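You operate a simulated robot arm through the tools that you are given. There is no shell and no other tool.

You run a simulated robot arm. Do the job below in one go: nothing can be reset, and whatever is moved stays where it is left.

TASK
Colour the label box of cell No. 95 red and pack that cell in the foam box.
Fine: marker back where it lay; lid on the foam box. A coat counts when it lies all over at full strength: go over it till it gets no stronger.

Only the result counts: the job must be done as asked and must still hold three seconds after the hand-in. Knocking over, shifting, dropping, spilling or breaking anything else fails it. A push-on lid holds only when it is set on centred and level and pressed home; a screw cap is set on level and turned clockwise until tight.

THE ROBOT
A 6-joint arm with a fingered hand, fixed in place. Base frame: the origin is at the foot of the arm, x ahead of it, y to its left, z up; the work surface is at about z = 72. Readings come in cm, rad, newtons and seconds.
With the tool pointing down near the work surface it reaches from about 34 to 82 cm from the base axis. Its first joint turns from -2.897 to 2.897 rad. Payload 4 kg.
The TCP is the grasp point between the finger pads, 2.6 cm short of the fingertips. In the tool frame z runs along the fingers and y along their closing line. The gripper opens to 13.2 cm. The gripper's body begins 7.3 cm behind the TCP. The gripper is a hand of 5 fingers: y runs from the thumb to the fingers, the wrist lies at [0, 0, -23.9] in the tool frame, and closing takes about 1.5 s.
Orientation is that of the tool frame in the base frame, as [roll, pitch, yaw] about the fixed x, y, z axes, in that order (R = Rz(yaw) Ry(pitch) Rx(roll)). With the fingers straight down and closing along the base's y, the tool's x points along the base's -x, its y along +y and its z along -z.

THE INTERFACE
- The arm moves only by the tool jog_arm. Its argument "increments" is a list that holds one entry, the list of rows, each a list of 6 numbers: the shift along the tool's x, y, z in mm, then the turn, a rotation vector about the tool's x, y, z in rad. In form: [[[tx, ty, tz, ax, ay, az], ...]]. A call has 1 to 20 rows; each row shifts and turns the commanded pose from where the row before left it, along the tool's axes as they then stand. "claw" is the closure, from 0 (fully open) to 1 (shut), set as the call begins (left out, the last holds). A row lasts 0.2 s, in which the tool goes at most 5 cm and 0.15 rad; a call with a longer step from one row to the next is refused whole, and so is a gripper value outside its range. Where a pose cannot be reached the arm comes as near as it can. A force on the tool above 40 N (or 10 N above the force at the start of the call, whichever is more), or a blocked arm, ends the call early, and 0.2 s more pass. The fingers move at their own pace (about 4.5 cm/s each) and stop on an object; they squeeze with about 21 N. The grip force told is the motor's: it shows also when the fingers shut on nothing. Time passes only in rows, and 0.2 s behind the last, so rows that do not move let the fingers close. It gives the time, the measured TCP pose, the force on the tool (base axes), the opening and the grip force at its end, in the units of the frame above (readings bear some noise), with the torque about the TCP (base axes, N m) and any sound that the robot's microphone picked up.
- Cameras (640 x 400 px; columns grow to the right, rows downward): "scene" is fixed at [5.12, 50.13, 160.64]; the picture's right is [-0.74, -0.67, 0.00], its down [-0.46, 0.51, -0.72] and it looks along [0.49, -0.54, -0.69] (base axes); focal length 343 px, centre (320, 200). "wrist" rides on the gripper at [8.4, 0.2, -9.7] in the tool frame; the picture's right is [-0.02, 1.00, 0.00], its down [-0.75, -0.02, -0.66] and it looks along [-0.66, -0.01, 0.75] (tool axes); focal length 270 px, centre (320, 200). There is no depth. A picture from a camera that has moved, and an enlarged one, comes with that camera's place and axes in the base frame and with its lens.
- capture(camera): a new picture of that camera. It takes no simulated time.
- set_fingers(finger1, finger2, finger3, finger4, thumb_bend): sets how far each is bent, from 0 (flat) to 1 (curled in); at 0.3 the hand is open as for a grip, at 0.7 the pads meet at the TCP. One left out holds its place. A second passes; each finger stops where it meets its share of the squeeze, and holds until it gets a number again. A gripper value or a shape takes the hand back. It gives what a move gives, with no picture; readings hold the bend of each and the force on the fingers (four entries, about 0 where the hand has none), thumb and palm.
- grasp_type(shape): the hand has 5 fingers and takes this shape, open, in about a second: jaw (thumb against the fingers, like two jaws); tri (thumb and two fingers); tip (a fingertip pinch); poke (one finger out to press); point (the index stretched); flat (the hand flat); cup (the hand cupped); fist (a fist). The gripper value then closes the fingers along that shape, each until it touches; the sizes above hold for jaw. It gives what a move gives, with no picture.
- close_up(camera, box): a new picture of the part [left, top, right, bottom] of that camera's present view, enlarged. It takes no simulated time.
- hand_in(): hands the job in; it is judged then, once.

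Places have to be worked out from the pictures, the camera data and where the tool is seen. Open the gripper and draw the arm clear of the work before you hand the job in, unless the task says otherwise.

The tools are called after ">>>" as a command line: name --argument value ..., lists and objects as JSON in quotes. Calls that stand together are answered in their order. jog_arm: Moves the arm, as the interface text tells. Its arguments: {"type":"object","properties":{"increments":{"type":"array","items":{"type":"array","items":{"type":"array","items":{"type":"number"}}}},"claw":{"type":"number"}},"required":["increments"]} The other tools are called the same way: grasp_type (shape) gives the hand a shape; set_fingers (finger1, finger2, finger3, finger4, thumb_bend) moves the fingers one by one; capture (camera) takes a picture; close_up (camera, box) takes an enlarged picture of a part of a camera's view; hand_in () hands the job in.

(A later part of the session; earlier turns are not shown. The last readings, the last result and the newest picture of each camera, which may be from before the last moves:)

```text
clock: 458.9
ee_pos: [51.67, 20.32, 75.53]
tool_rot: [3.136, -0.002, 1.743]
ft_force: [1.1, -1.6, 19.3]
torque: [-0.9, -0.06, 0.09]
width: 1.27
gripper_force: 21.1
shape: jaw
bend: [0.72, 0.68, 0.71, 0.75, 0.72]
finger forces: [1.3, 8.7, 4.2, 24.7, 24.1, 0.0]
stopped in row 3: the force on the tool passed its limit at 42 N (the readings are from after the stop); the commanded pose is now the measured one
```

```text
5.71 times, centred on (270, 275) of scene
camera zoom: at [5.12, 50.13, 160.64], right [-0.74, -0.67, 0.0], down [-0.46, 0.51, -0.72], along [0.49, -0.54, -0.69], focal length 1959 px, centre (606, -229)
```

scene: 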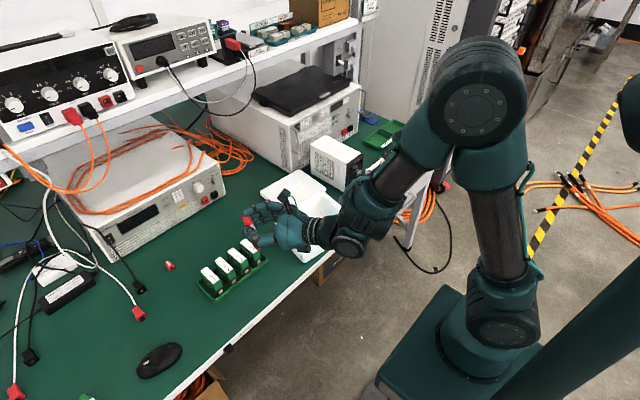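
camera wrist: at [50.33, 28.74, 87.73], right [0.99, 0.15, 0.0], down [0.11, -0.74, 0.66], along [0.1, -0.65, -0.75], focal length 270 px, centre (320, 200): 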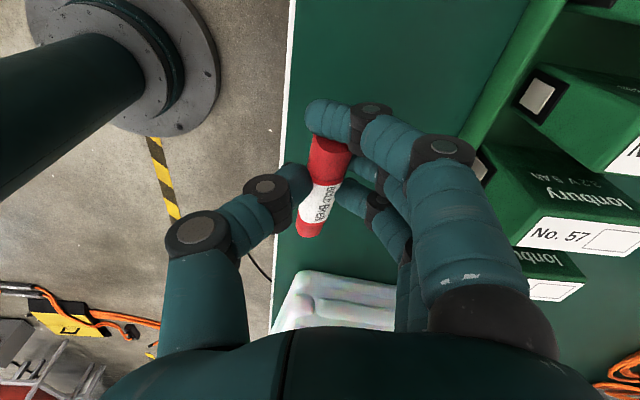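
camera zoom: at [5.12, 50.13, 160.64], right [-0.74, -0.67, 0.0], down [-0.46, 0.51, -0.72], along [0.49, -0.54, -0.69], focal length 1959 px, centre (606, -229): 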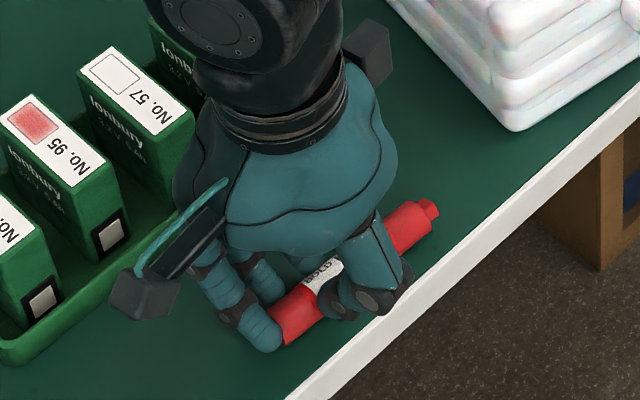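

The marker is now pressed nearly level in its old place. I open the hand moderately to let it rest.

>>> jog_arm --increments '[[[0, 0, -1, 0, 0, 0], [0, 0, 0, 0, 0, 0], [0, 0, 0, 0, 0, 0], [0, 0, 0, 0, 0, 0], [0, 0, 0, 0, 0, 0]]]' --claw 0.7

>>> close_up --camera "scene" --box '[230, 240, 310, 310]'

>>> capture --camera "wrist"

```text
clock: 460.1
ee_pos: [51.56, 20.36, 75.55]
tool_rot: [3.139, -0.002, 1.744]
ft_force: [-0.2, -0.1, 1.2]
torque: [0.02, 0.02, 0.0]
width: 3.91
gripper_force: 0.1
shape: jaw
bend: [0.73, 0.73, 0.73, 0.73, 0.7]
finger forces: [0.1, 0.1, 0.0, 0.1, 0.1, 0.0]
```

```text
5.71 times, centred on (270, 275) of scene
camera zoom: at [5.12, 50.13, 160.64], right [-0.74, -0.67, 0.0], down [-0.46, 0.51, -0.72], along [0.49, -0.54, -0.69], focal length 1959 px, centre (606, -229)
```

zoom: 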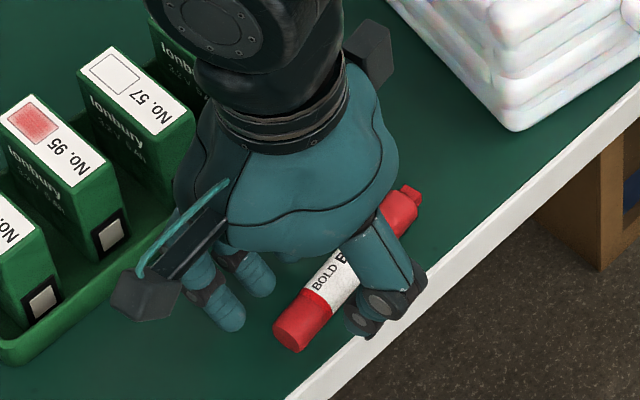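

```text
taken
camera wrist: at [50.42, 28.73, 85.24], right [0.99, 0.15, 0.0], down [0.11, -0.74, 0.66], along [0.1, -0.65, -0.75], focal length 270 px, centre (320, 200)
```

wrist: 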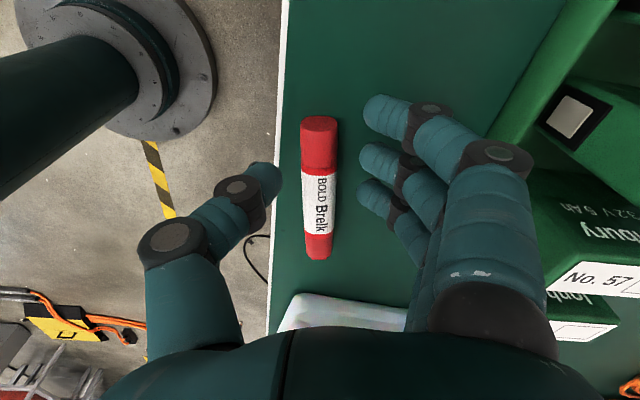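

The marker lies back in place but turned about 0.15 rad, aligned with my hand. I re-grip it at the same spot, lift 4 mm, turn it back by 0.17 rad, and set it down.

>>> jog_arm --increments '[[[0, 0, 5, 0, 0, 0], [0, 0, 0, 0, 0, 0]]]'

>>> jog_arm --increments '[[[0, 0, 0, 0, 0, 0], [0, 0, 0, 0, 0, 0], [0, 0, 0, 0, 0, 0], [0, 0, 0, 0, 0, 0], [0, 0, 0, 0, 0, 0], [0, 0, 0, 0, 0, 0], [0, 0, 0, 0, 0, 0]]]' --claw 1

>>> jog_arm --increments '[[[0, 0, -4, 0, 0, 0], [0, 0, 0, 0, 0, 0.085], [0, 0, 0, 0, 0, 0.085], [0, 0, 4, 0, 0, 0], [0, 0, 0, 0, 0, 0]]]'

>>> capture --camera "wrist"

```text
clock: 460.7
ee_pos: [51.65, 20.3, 75.07]
tool_rot: [3.139, 0.0, 1.744]
ft_force: [0.7, 0.5, 0.0]
torque: [0.01, -0.02, -0.01]
width: 3.91
gripper_force: 0.1
shape: jaw
bend: [0.73, 0.73, 0.73, 0.73, 0.7]
finger forces: [0.0, 0.0, 0.0, 0.0, 0.0, 0.0]
```

```text
clock: 462.3
ee_pos: [51.62, 20.27, 75.14]
tool_rot: [3.14, -0.001, 1.745]
ft_force: [0.2, 0.0, -0.2]
torque: [-0.01, 0.02, 0.01]
width: 0.95
gripper_force: 20.3
shape: jaw
bend: [0.66, 0.72, 0.72, 0.71, 0.71]
finger forces: [0.0, 7.4, 5.6, 4.7, 18.3, 0.0]
```

```text
clock: 463.5
ee_pos: [51.63, 20.3, 75.03]
tool_rot: [3.139, 0.0, 1.572]
ft_force: [-1.4, -0.1, 8.2]
torque: [-0.01, 0.02, -0.01]
width: 0.94
gripper_force: 21.4
shape: jaw
bend: [0.66, 0.71, 0.72, 0.71, 0.71]
finger forces: [0.1, 8.0, 5.7, 4.8, 20.5, 0.1]
```

```text
taken
camera wrist: at [51.8, 28.82, 84.72], right [1.0, -0.02, 0.0], down [-0.02, -0.75, 0.66], along [-0.01, -0.66, -0.75], focal length 270 px, centre (320, 200)
```

wrist: 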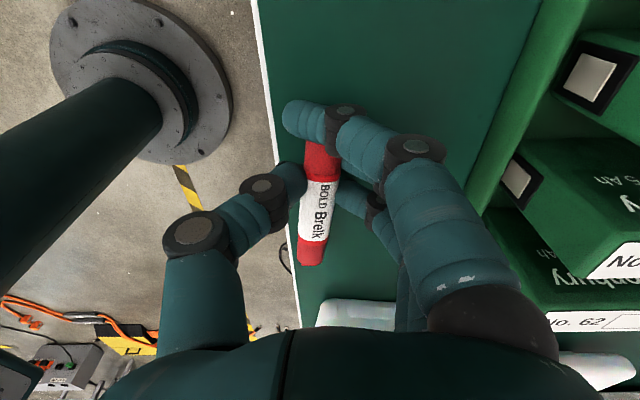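

The marker is aligned with y again. I open the hand and check.

>>> jog_arm --increments '[[[0, 0, -0.5, 0, 0, 0], [0, 0, 0, 0, 0, 0], [0, 0, 0, 0, 0, 0], [0, 0, 0, 0, 0, 0], [0, 0, 0, 0, 0, 0]]]' --claw 0.65

>>> capture --camera "wrist"

>>> close_up --camera "scene" --box '[230, 240, 310, 310]'

```text
clock: 464.7
ee_pos: [51.46, 20.29, 75.06]
tool_rot: [3.141, 0.0, 1.572]
ft_force: [0.4, -0.4, 0.8]
torque: [0.04, -0.03, -0.01]
width: 4.54
gripper_force: 0.1
shape: jaw
bend: [0.73, 0.73, 0.73, 0.73, 0.7]
finger forces: [0.0, 0.0, 0.0, 0.1, 0.0, 0.1]
```

```text
taken
camera wrist: at [51.8, 28.82, 84.75], right [1.0, -0.02, 0.0], down [-0.02, -0.75, 0.66], along [-0.01, -0.66, -0.75], focal length 270 px, centre (320, 200)
```

wrist: 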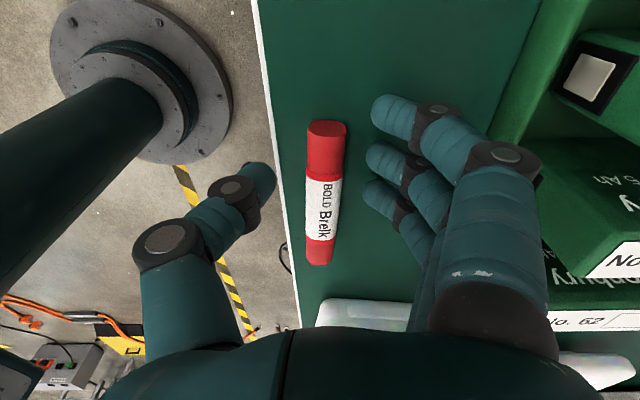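

```text
5.71 times, centred on (270, 275) of scene
camera zoom: at [5.12, 50.13, 160.64], right [-0.74, -0.67, 0.0], down [-0.46, 0.51, -0.72], along [0.49, -0.54, -0.69], focal length 1959 px, centre (606, -229)
```

zoom: 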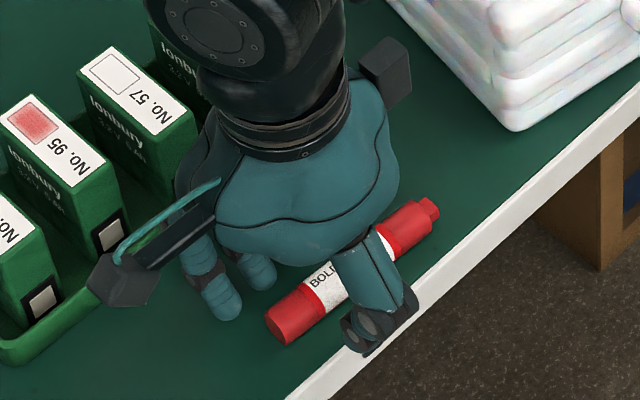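

The marker lies where it was to within 4 mm. I raise the hand straight up.

>>> jog_arm --increments '[[[0, 0, -20, 0, 0, 0], [0, 0, -40, 0, 0, 0], [0, 0, -40, 0, 0, 0], [0, 0, -40, 0, 0, 0], [0, 0, -40, 0, 0, 0], [0, 0, -40, 0, 0, 0], [0, 0, -40, 0, 0, 0], [0, 0, 0, 0, 0, 0]]]'

>>> capture --camera "wrist"

>>> close_up --camera "scene" --box '[180, 220, 300, 310]'

```text
clock: 466.5
ee_pos: [51.5, 20.32, 101.04]
tool_rot: [3.141, 0.0, 1.573]
ft_force: [0.8, 0.2, -0.7]
torque: [0.01, 0.03, 0.0]
width: 4.54
gripper_force: 0.2
shape: jaw
bend: [0.73, 0.73, 0.73, 0.73, 0.7]
finger forces: [0.0, 0.0, 0.0, 0.1, 0.1, 0.0]
```

```text
taken
camera wrist: at [51.63, 28.85, 110.67], right [1.0, -0.02, 0.0], down [-0.01, -0.75, 0.66], along [-0.01, -0.66, -0.75], focal length 270 px, centre (320, 200)
```

wrist: 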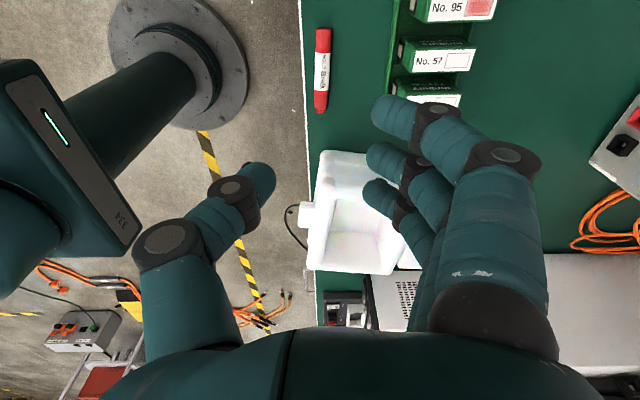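

```text
4.44 times, centred on (240, 265) of scene
camera zoom: at [5.12, 50.13, 160.64], right [-0.74, -0.67, 0.0], down [-0.46, 0.51, -0.72], along [0.49, -0.54, -0.69], focal length 1523 px, centre (676, -89)
```

zoom: 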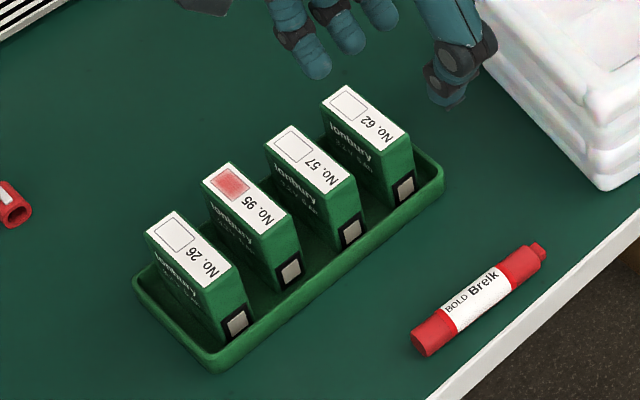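

Everything is as it should be. Now for cell 95: I will grip it end to end along x with thumb against the two middle fingers, keeping index and little finger open to clear the neighbours. I move above it and look.

>>> jog_arm --increments '[[[13, 34, 0, 0, 0, 0], [13, 34, 0, 0, 0, 0], [13, 34, 0, 0, 0, 0], [13, 33, 0, 0, 0, 0], [0, 0, 20, 0, 0, 0], [0, 0, 0, 0, 0, 0], [0, 0, 0, 0, 0, 0]]]' --claw 0

>>> capture --camera "wrist"

>>> capture --camera "scene"

```text
clock: 468.1
ee_pos: [64.84, 25.48, 99.06]
tool_rot: [3.139, -0.001, 1.572]
ft_force: [-0.2, 0.1, 0.3]
torque: [-0.01, 0.02, -0.02]
width: 13.2
gripper_force: 0.1
shape: jaw
bend: [0.3, 0.3, 0.3, 0.3, 0.3]
finger forces: [0.0, 0.1, 0.1, 0.0, 0.1, 0.1]
```

```text
taken
camera wrist: at [65.15, 34.07, 108.7], right [1.0, -0.02, 0.0], down [-0.01, -0.75, 0.66], along [-0.01, -0.66, -0.75], focal length 270 px, centre (320, 200)
```

wrist: 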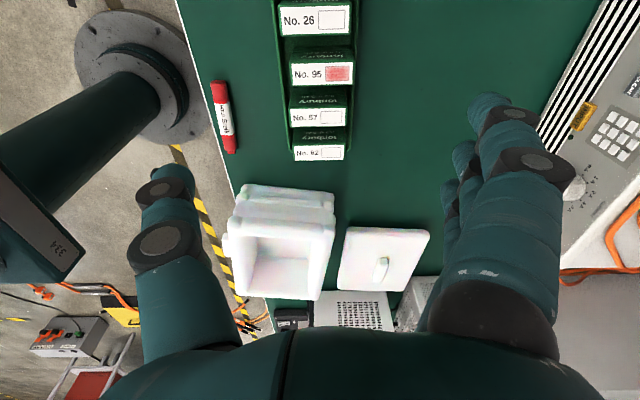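

```text
taken
```

scene: 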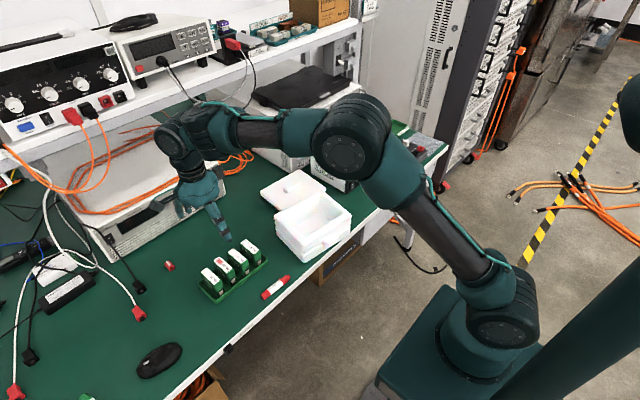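

A good view of all objects. I enlarge the rack, the foam box, and the lid from here.

>>> close_up --camera "wrist" --box '[250, 0, 380, 170]'

>>> close_up --camera "wrist" --box '[215, 170, 445, 320]'

```text
2.35 times, centred on (315, 85) of wrist
camera zoom: at [65.15, 34.07, 108.7], right [1.0, -0.02, 0.0], down [-0.01, -0.75, 0.66], along [-0.01, -0.66, -0.75], focal length 636 px, centre (332, 471)
```

zoom: 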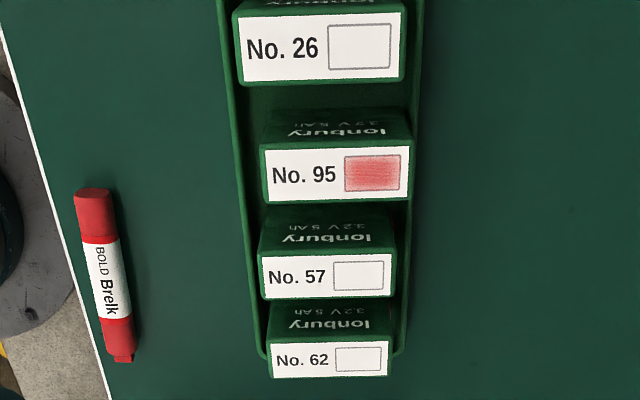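

```text
2.67 times, centred on (330, 245) of wrist
camera zoom: at [65.15, 34.07, 108.7], right [1.0, -0.02, 0.0], down [-0.01, -0.75, 0.66], along [-0.01, -0.66, -0.75], focal length 721 px, centre (293, 80)
```

zoom: 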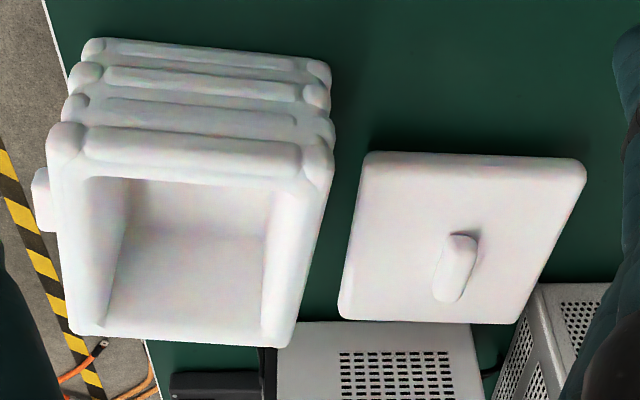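

Cell 95's label spans x 62.0–68.35, y 24.3–26.55, so its centre is (65.2, 25.4). I part-close the hand to about 9 cm and go down with the TCP at (65.2, 25.8).

>>> jog_arm --increments '[[[3.2, 3.6, 0, 0, 0, 0], [0, 0, 20, 0, 0, 0], [0, 0, 35, 0, 0, 0], [0, 0, 35, 0, 0, 0], [0, 0, 35, 0, 0, 0], [0, 0, 25, 0, 0, 0], [0, 0, 20, 0, 0, 0], [0, 0, 0, 0, 0, 0], [0, 0, 0, 0, 0, 0]]]' --claw 0.3

>>> capture --camera "wrist"

>>> close_up --camera "scene" --box '[180, 190, 300, 310]'

```text
clock: 470.1
ee_pos: [65.28, 25.92, 82.18]
tool_rot: [3.14, -0.001, 1.575]
ft_force: [-0.8, -0.3, -0.6]
torque: [-0.01, 0.01, 0.01]
width: 9.3
gripper_force: 0.1
shape: jaw
bend: [0.67, 0.67, 0.67, 0.67, 0.63]
finger forces: [0.1, 0.0, 0.0, 0.0, 0.0, 0.0]
```

```text
taken
camera wrist: at [65.56, 34.43, 91.84], right [1.0, -0.02, 0.0], down [-0.01, -0.75, 0.66], along [-0.01, -0.66, -0.75], focal length 270 px, centre (320, 200)
```

wrist: 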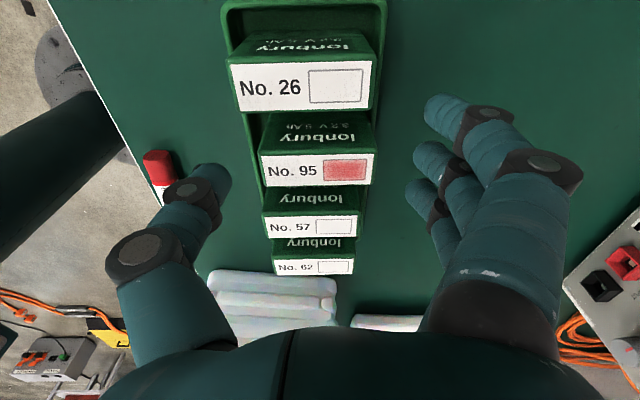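

```text
3.33 times, centred on (240, 250) of scene
camera zoom: at [5.12, 50.13, 160.64], right [-0.74, -0.67, 0.0], down [-0.46, 0.51, -0.72], along [0.49, -0.54, -0.69], focal length 1142 px, centre (587, 33)
```

zoom: 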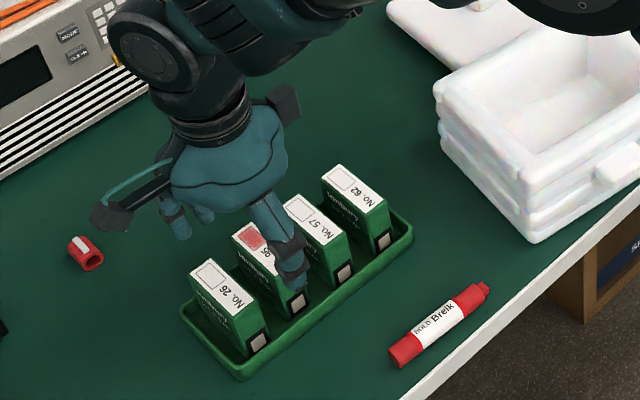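

Fingers and thumb stand clear of both ends of cell 95. I go down another 4 cm.

>>> jog_arm --increments '[[[0, 0, 20, 0, 0, 0], [0, 0, 15, 0, 0, 0], [0, 0, 7, 0, 0, 0], [0, 0, 0, 0, 0, 0]]]'

>>> capture --camera "wrist"

>>> close_up --camera "scene" --box '[190, 220, 280, 300]'

```text
clock: 471.1
ee_pos: [65.39, 25.91, 78.07]
tool_rot: [3.14, 0.0, 1.572]
ft_force: [0.4, -0.1, 0.3]
torque: [0.01, 0.01, 0.01]
width: 9.28
gripper_force: 0.0
shape: jaw
bend: [0.67, 0.67, 0.67, 0.67, 0.63]
finger forces: [0.0, 0.0, 0.0, 0.0, 0.1, 0.1]
```

```text
taken
camera wrist: at [65.58, 34.4, 87.66], right [1.0, -0.02, 0.0], down [-0.02, -0.75, 0.66], along [-0.01, -0.66, -0.75], focal length 270 px, centre (320, 200)
```

wrist: 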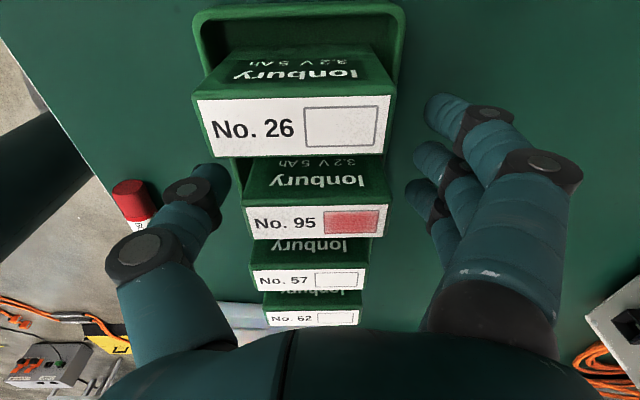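

```text
5.00 times, centred on (235, 260) of scene
camera zoom: at [5.12, 50.13, 160.64], right [-0.74, -0.67, 0.0], down [-0.46, 0.51, -0.72], along [0.49, -0.54, -0.69], focal length 1714 px, centre (745, -100)
```

zoom: 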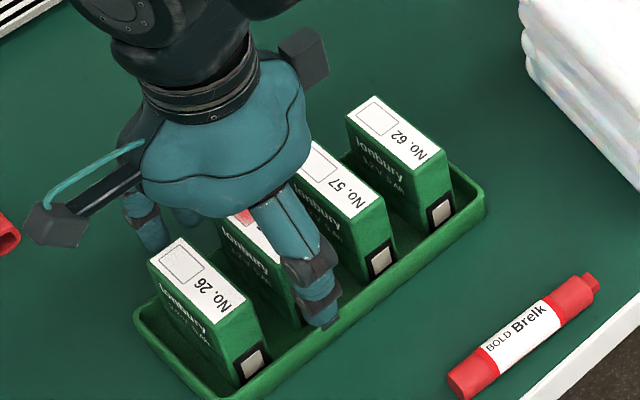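

The hand is well placed. Before closing with individual fingers I want to know how they move, so I go up 10 cm and try set_fingers in the air.

>>> jog_arm --increments '[[[0, 0, -20, 0, 0, 0], [0, 0, -40, 0, 0, 0], [0, 0, -40, 0, 0, 0], [0, 0, 0, 0, 0, 0]]]'

>>> set_fingers --finger1 0.3 --finger2 0.5 --finger3 0.5 --finger4 0.3 --thumb_bend 0.5

>>> capture --camera "wrist"

>>> close_up --camera "scene" --box '[170, 150, 290, 270]'

```text
clock: 472.1
ee_pos: [65.45, 26.09, 87.81]
tool_rot: [3.139, -0.001, 1.572]
ft_force: [-0.7, 0.2, 1.2]
torque: [0.01, 0.03, 0.01]
width: 9.28
gripper_force: 0.0
shape: jaw
bend: [0.67, 0.67, 0.67, 0.67, 0.63]
finger forces: [0.1, 0.0, 0.0, 0.1, 0.0, 0.0]
```

```text
clock: 473.1
ee_pos: [65.48, 26.0, 88.0]
tool_rot: [3.139, 0.001, 1.572]
ft_force: [-0.6, 0.2, 0.6]
torque: [0.0, 0.03, 0.02]
width: 10.69
gripper_force: 0.1
shape: fingers
bend: [0.3, 0.5, 0.5, 0.3, 0.5]
finger forces: [0.0, 0.0, 0.1, 0.0, 0.0, 0.0]
```

```text
taken
camera wrist: at [65.77, 34.49, 97.51], right [1.0, -0.02, 0.0], down [-0.02, -0.75, 0.66], along [-0.01, -0.66, -0.75], focal length 270 px, centre (320, 200)
```

wrist: 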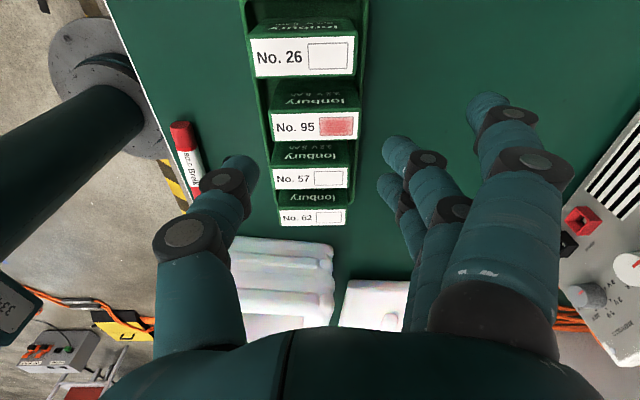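

```text
3.33 times, centred on (230, 210) of scene
camera zoom: at [5.12, 50.13, 160.64], right [-0.74, -0.67, 0.0], down [-0.46, 0.51, -0.72], along [0.49, -0.54, -0.69], focal length 1142 px, centre (620, 167)
```

zoom: 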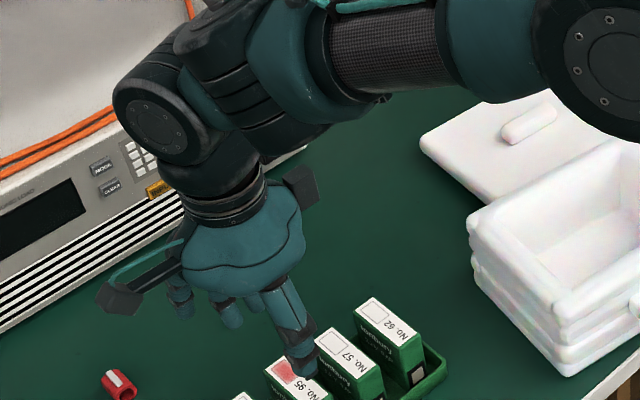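

This works: the middle fingers and thumb move independently with straight tips. I set them slightly wider, centre at x=65.2, and go down again.

>>> set_fingers --finger1 0.3 --finger2 0.45 --finger3 0.45 --finger4 0.3 --thumb_bend 0.45

>>> jog_arm --increments '[[[-1, -2.5, 0, 0, 0, 0], [0, 0, 35, 0, 0, 0], [0, 0, 35, 0, 0, 0], [0, 0, 15, 0, 0, 0], [0, 0, 13, 0, 0, 0], [0, 0, 0, 0, 0, 0]]]'

>>> capture --camera "wrist"

>>> close_up --camera "scene" --box '[190, 220, 280, 300]'

```text
clock: 474.1
ee_pos: [65.5, 25.96, 87.95]
tool_rot: [3.14, 0.001, 1.572]
ft_force: [0.4, 0.2, -0.4]
torque: [-0.02, -0.03, -0.01]
width: 11.43
gripper_force: 0.0
shape: fingers
bend: [0.3, 0.45, 0.45, 0.3, 0.45]
finger forces: [0.0, 0.0, 0.0, 0.0, 0.1, 0.0]
```

```text
clock: 475.5
ee_pos: [65.2, 25.84, 78.18]
tool_rot: [3.14, 0.0, 1.572]
ft_force: [-0.3, -0.6, -0.4]
torque: [0.0, 0.01, 0.01]
width: 11.44
gripper_force: 0.1
shape: fingers
bend: [0.3, 0.45, 0.45, 0.3, 0.45]
finger forces: [0.0, 0.1, 0.0, 0.0, 0.1, 0.0]
```

```text
taken
camera wrist: at [65.43, 34.23, 87.88], right [1.0, -0.02, 0.0], down [-0.02, -0.75, 0.66], along [-0.01, -0.66, -0.75], focal length 270 px, centre (320, 200)
```

wrist: 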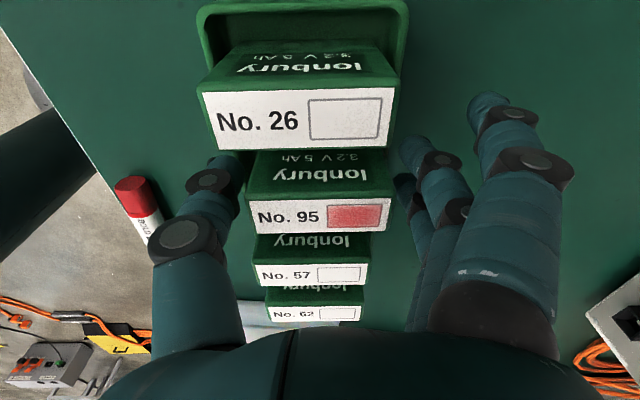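

```text
5.00 times, centred on (235, 260) of scene
camera zoom: at [5.12, 50.13, 160.64], right [-0.74, -0.67, 0.0], down [-0.46, 0.51, -0.72], along [0.49, -0.54, -0.69], focal length 1714 px, centre (745, -100)
```

zoom: 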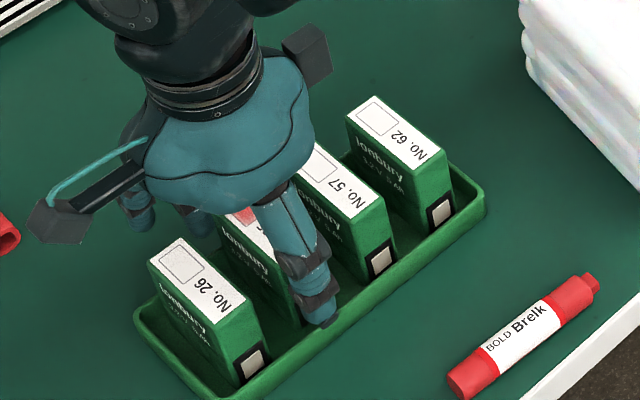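

No contact so far. I close the two middle fingers and the thumb on the cell's ends.

>>> set_fingers --finger2 0.55 --finger3 0.55 --thumb_bend 0.55

>>> capture --camera "wrist"

```text
clock: 476.5
ee_pos: [65.15, 25.7, 78.19]
tool_rot: [3.14, 0.0, 1.572]
ft_force: [-1.0, 0.1, -0.7]
torque: [0.01, 0.0, 0.04]
width: 10.65
gripper_force: 7.8
shape: fingers
bend: [0.3, 0.52, 0.49, 0.3, 0.52]
finger forces: [0.1, 3.7, 4.5, 0.0, 7.3, 0.0]
```

```text
taken
camera wrist: at [65.43, 34.24, 87.88], right [1.0, -0.02, 0.0], down [-0.01, -0.75, 0.66], along [-0.01, -0.66, -0.75], focal length 270 px, centre (320, 200)
```

wrist: 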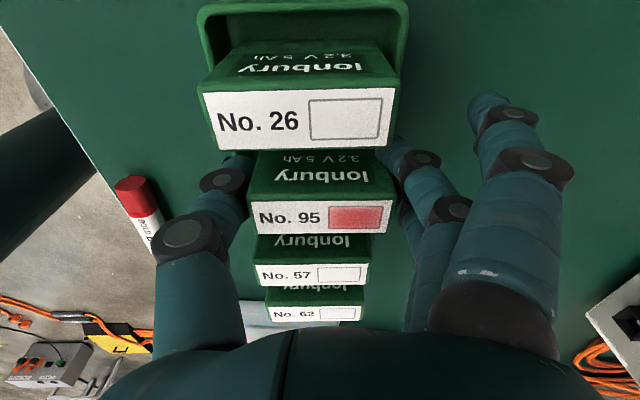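

All three touch (3.7, 4.5 and 7.3 N). I squeeze harder.

>>> set_fingers --finger2 0.8 --finger3 0.8 --thumb_bend 0.8

>>> capture --camera "wrist"

```text
clock: 477.5
ee_pos: [65.26, 25.7, 78.24]
tool_rot: [3.14, 0.0, 1.573]
ft_force: [-3.6, 2.0, -0.4]
torque: [0.0, 0.05, 0.11]
width: 10.47
gripper_force: 17.6
shape: fingers
bend: [0.3, 0.53, 0.48, 0.3, 0.57]
finger forces: [0.1, 8.5, 7.3, 0.0, 19.0, 0.1]
```

```text
taken
camera wrist: at [65.42, 34.24, 87.88], right [1.0, -0.02, 0.0], down [-0.01, -0.75, 0.66], along [-0.01, -0.66, -0.75], focal length 270 px, centre (320, 200)
```

wrist: 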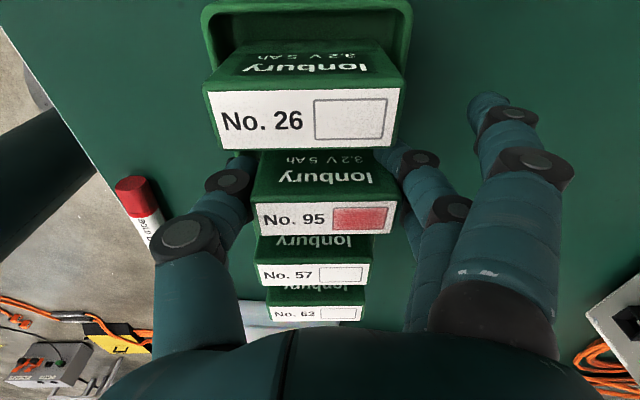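

Firm grip: 8.5 and 7.3 N against 19 N. I lift straight up, slowly at first.

>>> jog_arm --increments '[[[0, 0, -5, 0, 0, 0], [0, 0, -10, 0, 0, 0], [0, 0, -15, 0, 0, 0], [0, 0, 0, 0, 0, 0]]]'

>>> capture --camera "wrist"

>>> close_up --camera "scene" --box '[190, 220, 280, 300]'

```text
clock: 478.5
ee_pos: [65.11, 25.68, 81.18]
tool_rot: [3.139, -0.001, 1.571]
ft_force: [-0.6, 0.9, -2.6]
torque: [0.0, -0.02, 0.02]
width: 10.38
gripper_force: 16.2
shape: fingers
bend: [0.3, 0.52, 0.48, 0.3, 0.58]
finger forces: [0.0, 8.7, 7.7, 0.0, 15.6, 0.0]
```

```text
taken
camera wrist: at [65.38, 34.18, 90.91], right [1.0, -0.02, 0.0], down [-0.02, -0.75, 0.66], along [-0.01, -0.66, -0.75], focal length 270 px, centre (320, 200)
```

wrist: 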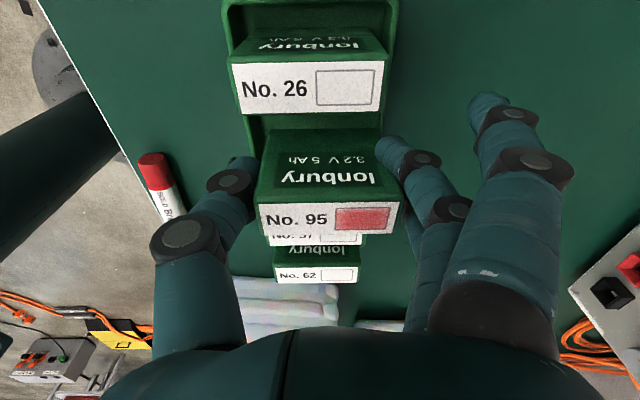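

```text
5.00 times, centred on (235, 260) of scene
camera zoom: at [5.12, 50.13, 160.64], right [-0.74, -0.67, 0.0], down [-0.46, 0.51, -0.72], along [0.49, -0.54, -0.69], focal length 1714 px, centre (745, -100)
```

zoom: 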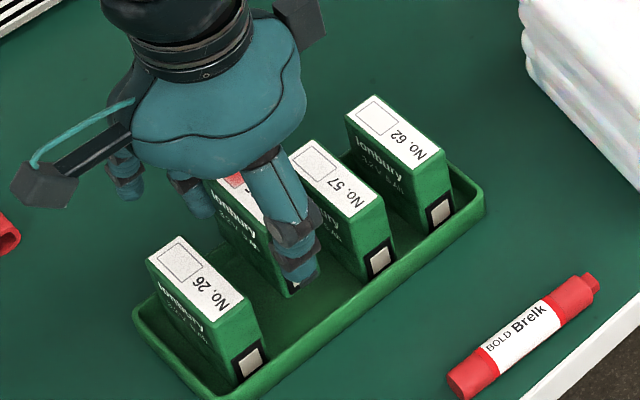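

The cell is held and rises cleanly (2.6 N weight). I lift on to z≈102.

>>> jog_arm --increments '[[[0, 0, -20, 0, 0, 0], [0, 0, -35, 0, 0, 0], [0, 0, -40, 0, 0, 0], [0, 0, -40, 0, 0, 0], [0, 0, -40, 0, 0, 0], [0, 0, -30, 0, 0, 0], [0, 0, 0, 0, 0, 0]]]'

>>> capture --camera "wrist"

>>> close_up --camera "scene" --box '[180, 150, 300, 310]'

```text
clock: 480.1
ee_pos: [64.99, 25.81, 101.67]
tool_rot: [3.139, 0.0, 1.572]
ft_force: [0.3, -0.8, -2.7]
torque: [0.01, 0.04, 0.01]
width: 10.35
gripper_force: 16.2
shape: fingers
bend: [0.3, 0.52, 0.48, 0.3, 0.58]
finger forces: [0.0, 8.6, 7.8, 0.1, 15.6, 0.0]
```

```text
taken
camera wrist: at [65.22, 34.31, 111.37], right [1.0, -0.02, 0.0], down [-0.01, -0.75, 0.66], along [-0.01, -0.66, -0.75], focal length 270 px, centre (320, 200)
```

wrist: 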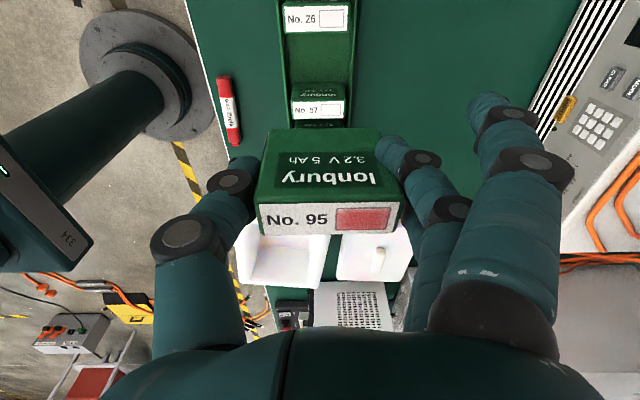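

```text
2.50 times, centred on (240, 230) of scene
camera zoom: at [5.12, 50.13, 160.64], right [-0.74, -0.67, 0.0], down [-0.46, 0.51, -0.72], along [0.49, -0.54, -0.69], focal length 857 px, centre (520, 125)
```

zoom: 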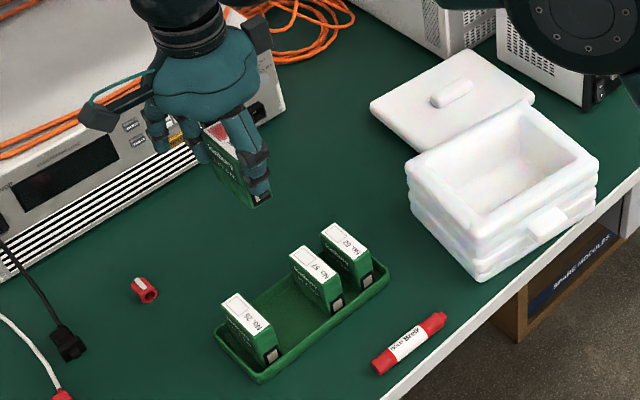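

The cell is safely up. I curl the index and little finger out of the way, then turn the hand by -1.42 rad so that its closing line follows the foam box's long side.

>>> set_fingers --finger1 1.0 --finger4 1.0

>>> jog_arm --increments '[[[0, 0, 0, 0, 0, -0.1422], [0, 0, 0, 0, 0, -0.1422], [0, 0, 0, 0, 0, -0.1422], [0, 0, 0, 0, 0, -0.1422], [0, 0, 0, 0, 0, -0.1422], [0, 0, 0, 0, 0, -0.1422], [0, 0, 0, 0, 0, -0.1422], [0, 0, 0, 0, 0, -0.1422], [0, 0, 0, 0, 0, -0.1422], [0, 0, 0, 0, 0, -0.1422], [0, 0, 0, 0, 0, 0]]]'

>>> capture --camera "wrist"

```text
clock: 481.1
ee_pos: [65.04, 25.78, 101.74]
tool_rot: [3.138, 0.001, 1.573]
ft_force: [-0.5, 0.9, -2.2]
torque: [0.0, 0.0, 0.01]
width: 5.08
gripper_force: 16.3
shape: fingers
bend: [1.0, 0.52, 0.48, 1.0, 0.58]
finger forces: [0.1, 8.7, 7.8, 0.0, 15.6, 0.1]
```

```text
clock: 483.5
ee_pos: [65.24, 25.73, 101.74]
tool_rot: [3.14, 0.002, 2.996]
ft_force: [0.6, 0.1, -2.5]
torque: [-0.03, 0.01, 0.03]
width: 5.05
gripper_force: 16.5
shape: fingers
bend: [1.0, 0.52, 0.48, 1.0, 0.58]
finger forces: [0.1, 8.9, 7.9, 0.0, 15.3, 0.1]
```

```text
taken
camera wrist: at [56.88, 27.22, 111.3], right [0.16, 0.99, 0.0], down [0.74, -0.12, 0.66], along [0.65, -0.11, -0.75], focal length 270 px, centre (320, 200)
```

wrist: 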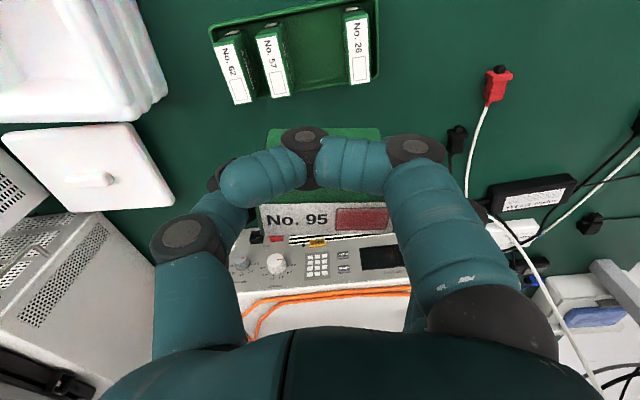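

The cell stays firmly held. I carry it over the centre of the foam box.

>>> jog_arm --increments '[[[4.5, -38.8, 0, 0, 0, 0], [4.5, -38.8, 0, 0, 0, 0], [4.5, -38.8, 0, 0, 0, 0], [4.5, -38.8, 0, 0, 0, 0], [4.5, -38.8, 0, 0, 0, 0], [4.5, -38.8, 0, 0, 0, 0], [4.5, -38.8, 0, 0, 0, 0], [4.5, -38.8, 0, 0, 0, 0], [0, 0, 0, 0, 0, 0], [0, 0, 0, 0, 0, 0]]]'

>>> capture --camera "wrist"

>>> close_up --camera "scene" --box '[240, 100, 380, 270]'

```text
clock: 485.7
ee_pos: [56.88, -4.57, 101.59]
tool_rot: [3.141, 0.001, 2.994]
ft_force: [-0.8, -0.4, -2.9]
torque: [-0.02, -0.01, -0.01]
width: 5.06
gripper_force: 16.0
shape: fingers
bend: [1.0, 0.52, 0.48, 1.0, 0.58]
finger forces: [0.1, 8.5, 7.9, 0.0, 15.4, 0.0]
```

```text
taken
camera wrist: at [48.64, -3.05, 111.34], right [0.17, 0.99, 0.0], down [0.74, -0.12, 0.66], along [0.65, -0.11, -0.75], focal length 270 px, centre (320, 200)
```

wrist: 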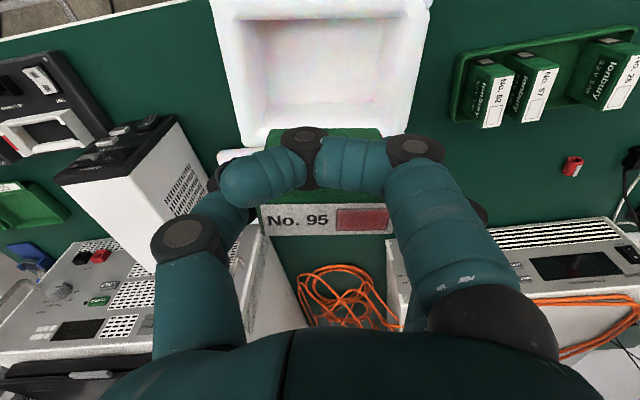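

```text
2.35 times, centred on (310, 185) of scene
camera zoom: at [5.12, 50.13, 160.64], right [-0.74, -0.67, 0.0], down [-0.46, 0.51, -0.72], along [0.49, -0.54, -0.69], focal length 806 px, centre (344, 235)
```

zoom: 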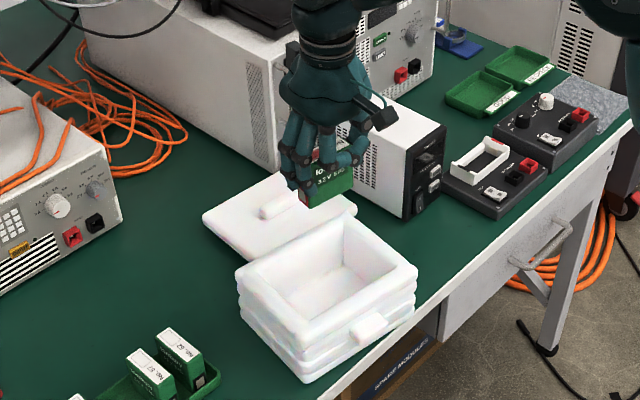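

Cell and box centre agree to within a few mm. I lower the cell to just above the rim and check.

>>> jog_arm --increments '[[[0, 0, 30, 0, 0, 0], [0, 0, 30, 0, 0, 0], [0, 0, 30, 0, 0, 0], [0, 0, 20, 0, 0, 0], [0, 0, 0, 0, 0, 0]]]'

>>> capture --camera "wrist"

>>> close_up --camera "scene" --box '[250, 130, 370, 270]'

```text
clock: 486.9
ee_pos: [56.95, -4.44, 90.54]
tool_rot: [3.141, 0.003, 2.995]
ft_force: [-1.2, -0.4, -3.2]
torque: [-0.03, 0.01, 0.0]
width: 5.06
gripper_force: 15.7
shape: fingers
bend: [1.0, 0.52, 0.48, 1.0, 0.58]
finger forces: [0.0, 8.5, 8.0, 0.1, 15.4, 0.0]
```

```text
taken
camera wrist: at [48.76, -2.98, 100.18], right [0.17, 0.99, 0.0], down [0.74, -0.12, 0.66], along [0.65, -0.11, -0.75], focal length 270 px, centre (320, 200)
```

wrist: 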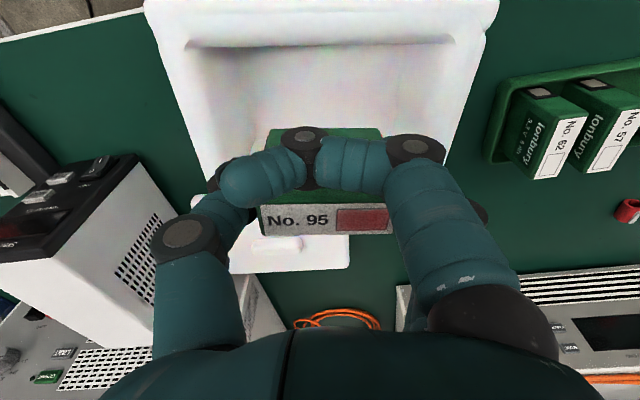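

```text
2.86 times, centred on (310, 200) of scene
camera zoom: at [5.12, 50.13, 160.64], right [-0.74, -0.67, 0.0], down [-0.46, 0.51, -0.72], along [0.49, -0.54, -0.69], focal length 979 px, centre (349, 200)
```

zoom: 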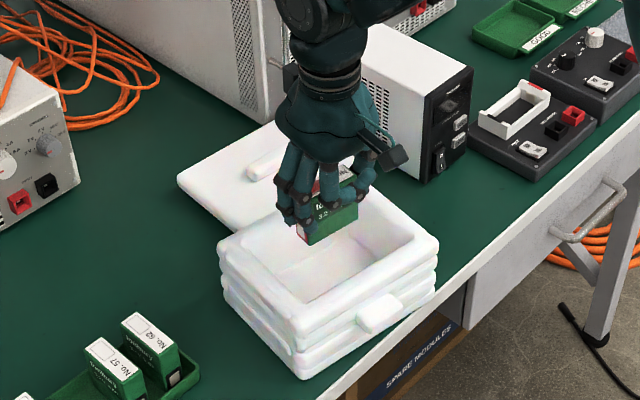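

The cell hangs over the middle of the opening. I lower it into the box step by step.

>>> jog_arm --increments '[[[0, 0, 15, 0, 0, 0], [0, 0, 15, 0, 0, 0], [0, 0, 15, 0, 0, 0], [0, 0, 15, 0, 0, 0], [0, 0, 0, 0, 0, 0]]]'

>>> close_up --camera "scene" --box '[250, 150, 370, 270]'

>>> capture --camera "wrist"

```text
clock: 488.1
ee_pos: [57.21, -4.22, 84.61]
tool_rot: [3.14, 0.004, 2.994]
ft_force: [-0.3, -0.1, -2.6]
torque: [0.0, 0.03, -0.01]
width: 5.07
gripper_force: 15.7
shape: fingers
bend: [1.0, 0.52, 0.48, 1.0, 0.58]
finger forces: [0.0, 8.5, 8.0, 0.0, 15.2, 0.0]
```

```text
3.33 times, centred on (310, 210) of scene
camera zoom: at [5.12, 50.13, 160.64], right [-0.74, -0.67, 0.0], down [-0.46, 0.51, -0.72], along [0.49, -0.54, -0.69], focal length 1142 px, centre (353, 167)
```

zoom: 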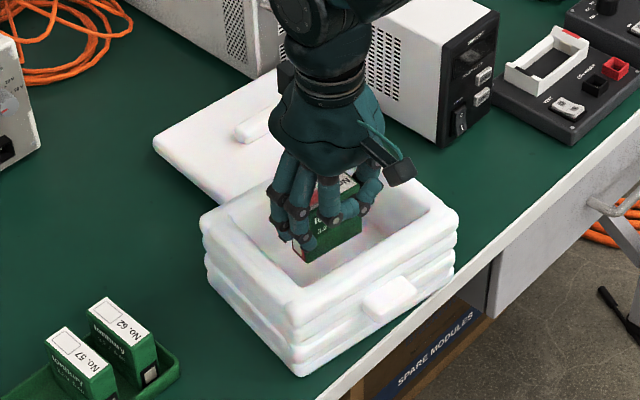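

```text
taken
camera wrist: at [48.9, -2.8, 94.29], right [0.17, 0.99, 0.0], down [0.74, -0.12, 0.66], along [0.65, -0.11, -0.75], focal length 270 px, centre (320, 200)
```

wrist: 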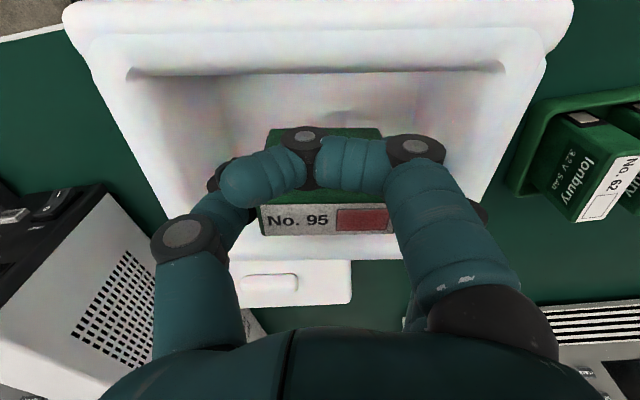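

The cell is entering the box freely. I continue down gently, watching for floor contact.

>>> jog_arm --increments '[[[0, 0, 10, 0, 0, 0], [0, 0, 10, 0, 0, 0], [0, 0, 8, 0, 0, 0], [0, 0, 0, 0, 0, 0]]]'

>>> jog_arm --increments '[[[0, 0, 4, 0, 0, 0], [0, 0, 4, 0, 0, 0], [0, 0, 0, 0, 0, 0]]]'

>>> close_up --camera "scene" --box '[250, 150, 370, 270]'

```text
clock: 489.1
ee_pos: [57.22, -4.31, 81.91]
tool_rot: [3.14, 0.002, 2.997]
ft_force: [0.3, 0.2, -2.4]
torque: [0.0, -0.01, 0.01]
width: 5.06
gripper_force: 16.2
shape: fingers
bend: [1.0, 0.52, 0.48, 1.0, 0.58]
finger forces: [0.0, 8.6, 7.9, 0.0, 15.3, 0.0]
```

```text
clock: 489.9
ee_pos: [57.2, -4.35, 81.12]
tool_rot: [3.141, 0.002, 2.996]
ft_force: [0.6, 0.2, -2.9]
torque: [0.0, 0.02, 0.01]
width: 5.05
gripper_force: 16.1
shape: fingers
bend: [1.0, 0.52, 0.48, 1.0, 0.58]
finger forces: [0.0, 8.7, 7.9, 0.0, 15.3, 0.0]
```

```text
3.33 times, centred on (310, 210) of scene
camera zoom: at [5.12, 50.13, 160.64], right [-0.74, -0.67, 0.0], down [-0.46, 0.51, -0.72], along [0.49, -0.54, -0.69], focal length 1142 px, centre (353, 167)
```

zoom: 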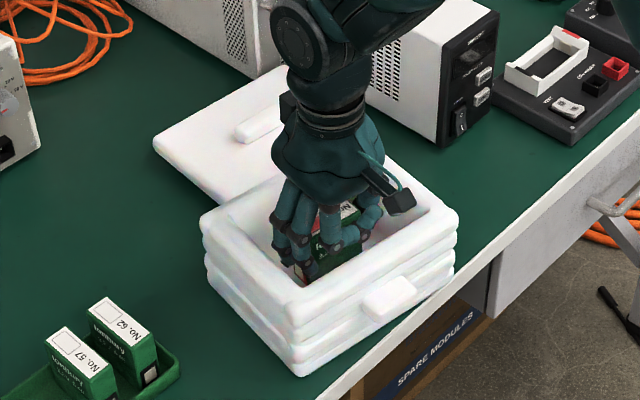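

No floor contact yet at z=81.1. I continue in small steps.

>>> jog_arm --increments '[[[0, 0, 4, 0, 0, 0], [0, 0, 4, 0, 0, 0], [0, 0, 0, 0, 0, 0]]]'

>>> jog_arm --increments '[[[0, 0, 3, 0, 0, 0], [0, 0, 0, 0, 0, 0]]]'

>>> jog_arm --increments '[[[0, 0, 3, 0, 0, 0], [0, 0, 0, 0, 0, 0]]]'

```text
clock: 490.7
ee_pos: [57.06, -4.46, 80.36]
tool_rot: [-3.14, 0.002, 2.995]
ft_force: [0.4, -0.4, -3.0]
torque: [-0.01, 0.02, 0.02]
width: 5.05
gripper_force: 15.8
shape: fingers
bend: [1.0, 0.52, 0.48, 1.0, 0.58]
finger forces: [0.0, 8.6, 7.8, 0.0, 15.3, 0.0]
```

```text
clock: 491.3
ee_pos: [57.31, -4.43, 80.06]
tool_rot: [3.142, 0.005, 2.995]
ft_force: [-1.9, -0.4, 5.3]
torque: [0.28, -0.01, 0.08]
width: 5.07
gripper_force: 16.8
shape: fingers
bend: [1.0, 0.52, 0.48, 1.0, 0.58]
finger forces: [0.0, 10.0, 7.7, 0.1, 15.7, 0.0]
```

```text
clock: 491.9
ee_pos: [57.17, -4.4, 79.69]
tool_rot: [-3.141, 0.004, 2.995]
ft_force: [-3.4, -3.7, 22.0]
torque: [0.11, 0.0, 0.12]
width: 5.04
gripper_force: 18.3
shape: fingers
bend: [1.0, 0.52, 0.48, 1.0, 0.58]
finger forces: [0.0, 10.4, 7.6, 0.0, 19.3, 0.0]
```

Floor contact at z≈80.1. I back off 3 mm and open the fingers gently.

>>> jog_arm --increments '[[[0, 0, -3, 0, 0, 0], [0, 0, 0, 0, 0, 0]]]'

>>> set_fingers --finger2 0.45 --finger3 0.44 --thumb_bend 0.47

>>> capture --camera "wrist"

>>> close_up --camera "scene" --box '[250, 150, 370, 270]'

```text
clock: 492.5
ee_pos: [57.11, -4.46, 79.93]
tool_rot: [-3.14, 0.001, 2.997]
ft_force: [0.6, 0.6, -1.7]
torque: [-0.01, 0.0, -0.02]
width: 5.04
gripper_force: 16.7
shape: fingers
bend: [1.0, 0.52, 0.47, 1.0, 0.58]
finger forces: [0.1, 8.5, 8.2, 0.1, 15.3, 0.0]
```

```text
clock: 493.5
ee_pos: [57.02, -4.44, 79.99]
tool_rot: [3.141, 0.001, 2.994]
ft_force: [0.6, 0.3, 1.0]
torque: [0.01, 0.05, 0.04]
width: 5.39
gripper_force: 0.8
shape: fingers
bend: [1.0, 0.45, 0.44, 1.0, 0.47]
finger forces: [0.1, 0.3, 0.4, 0.0, 0.0, 0.0]
```

```text
taken
camera wrist: at [48.87, -2.9, 89.62], right [0.17, 0.99, 0.0], down [0.74, -0.12, 0.66], along [0.65, -0.11, -0.75], focal length 270 px, centre (320, 200)
```

wrist: 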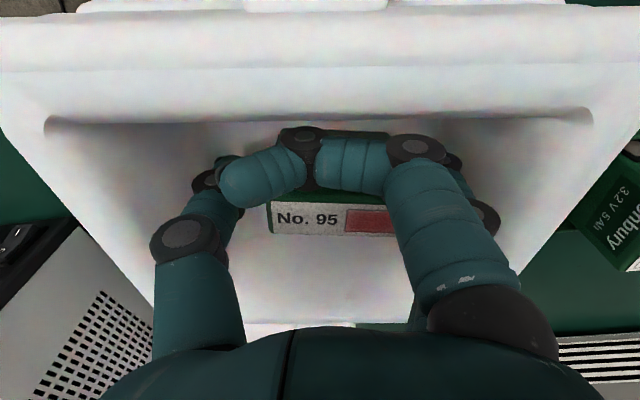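

```text
3.33 times, centred on (310, 210) of scene
camera zoom: at [5.12, 50.13, 160.64], right [-0.74, -0.67, 0.0], down [-0.46, 0.51, -0.72], along [0.49, -0.54, -0.69], focal length 1142 px, centre (353, 167)
```

zoom: 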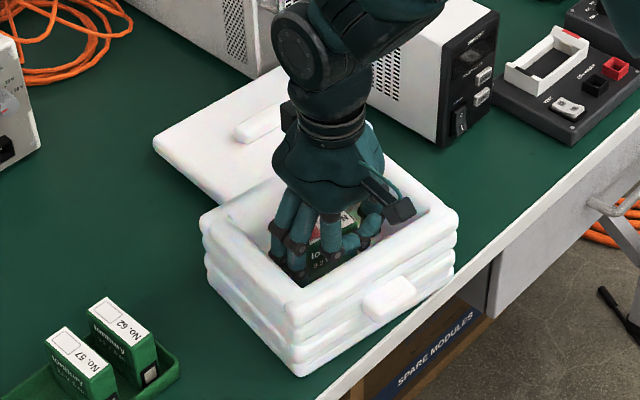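

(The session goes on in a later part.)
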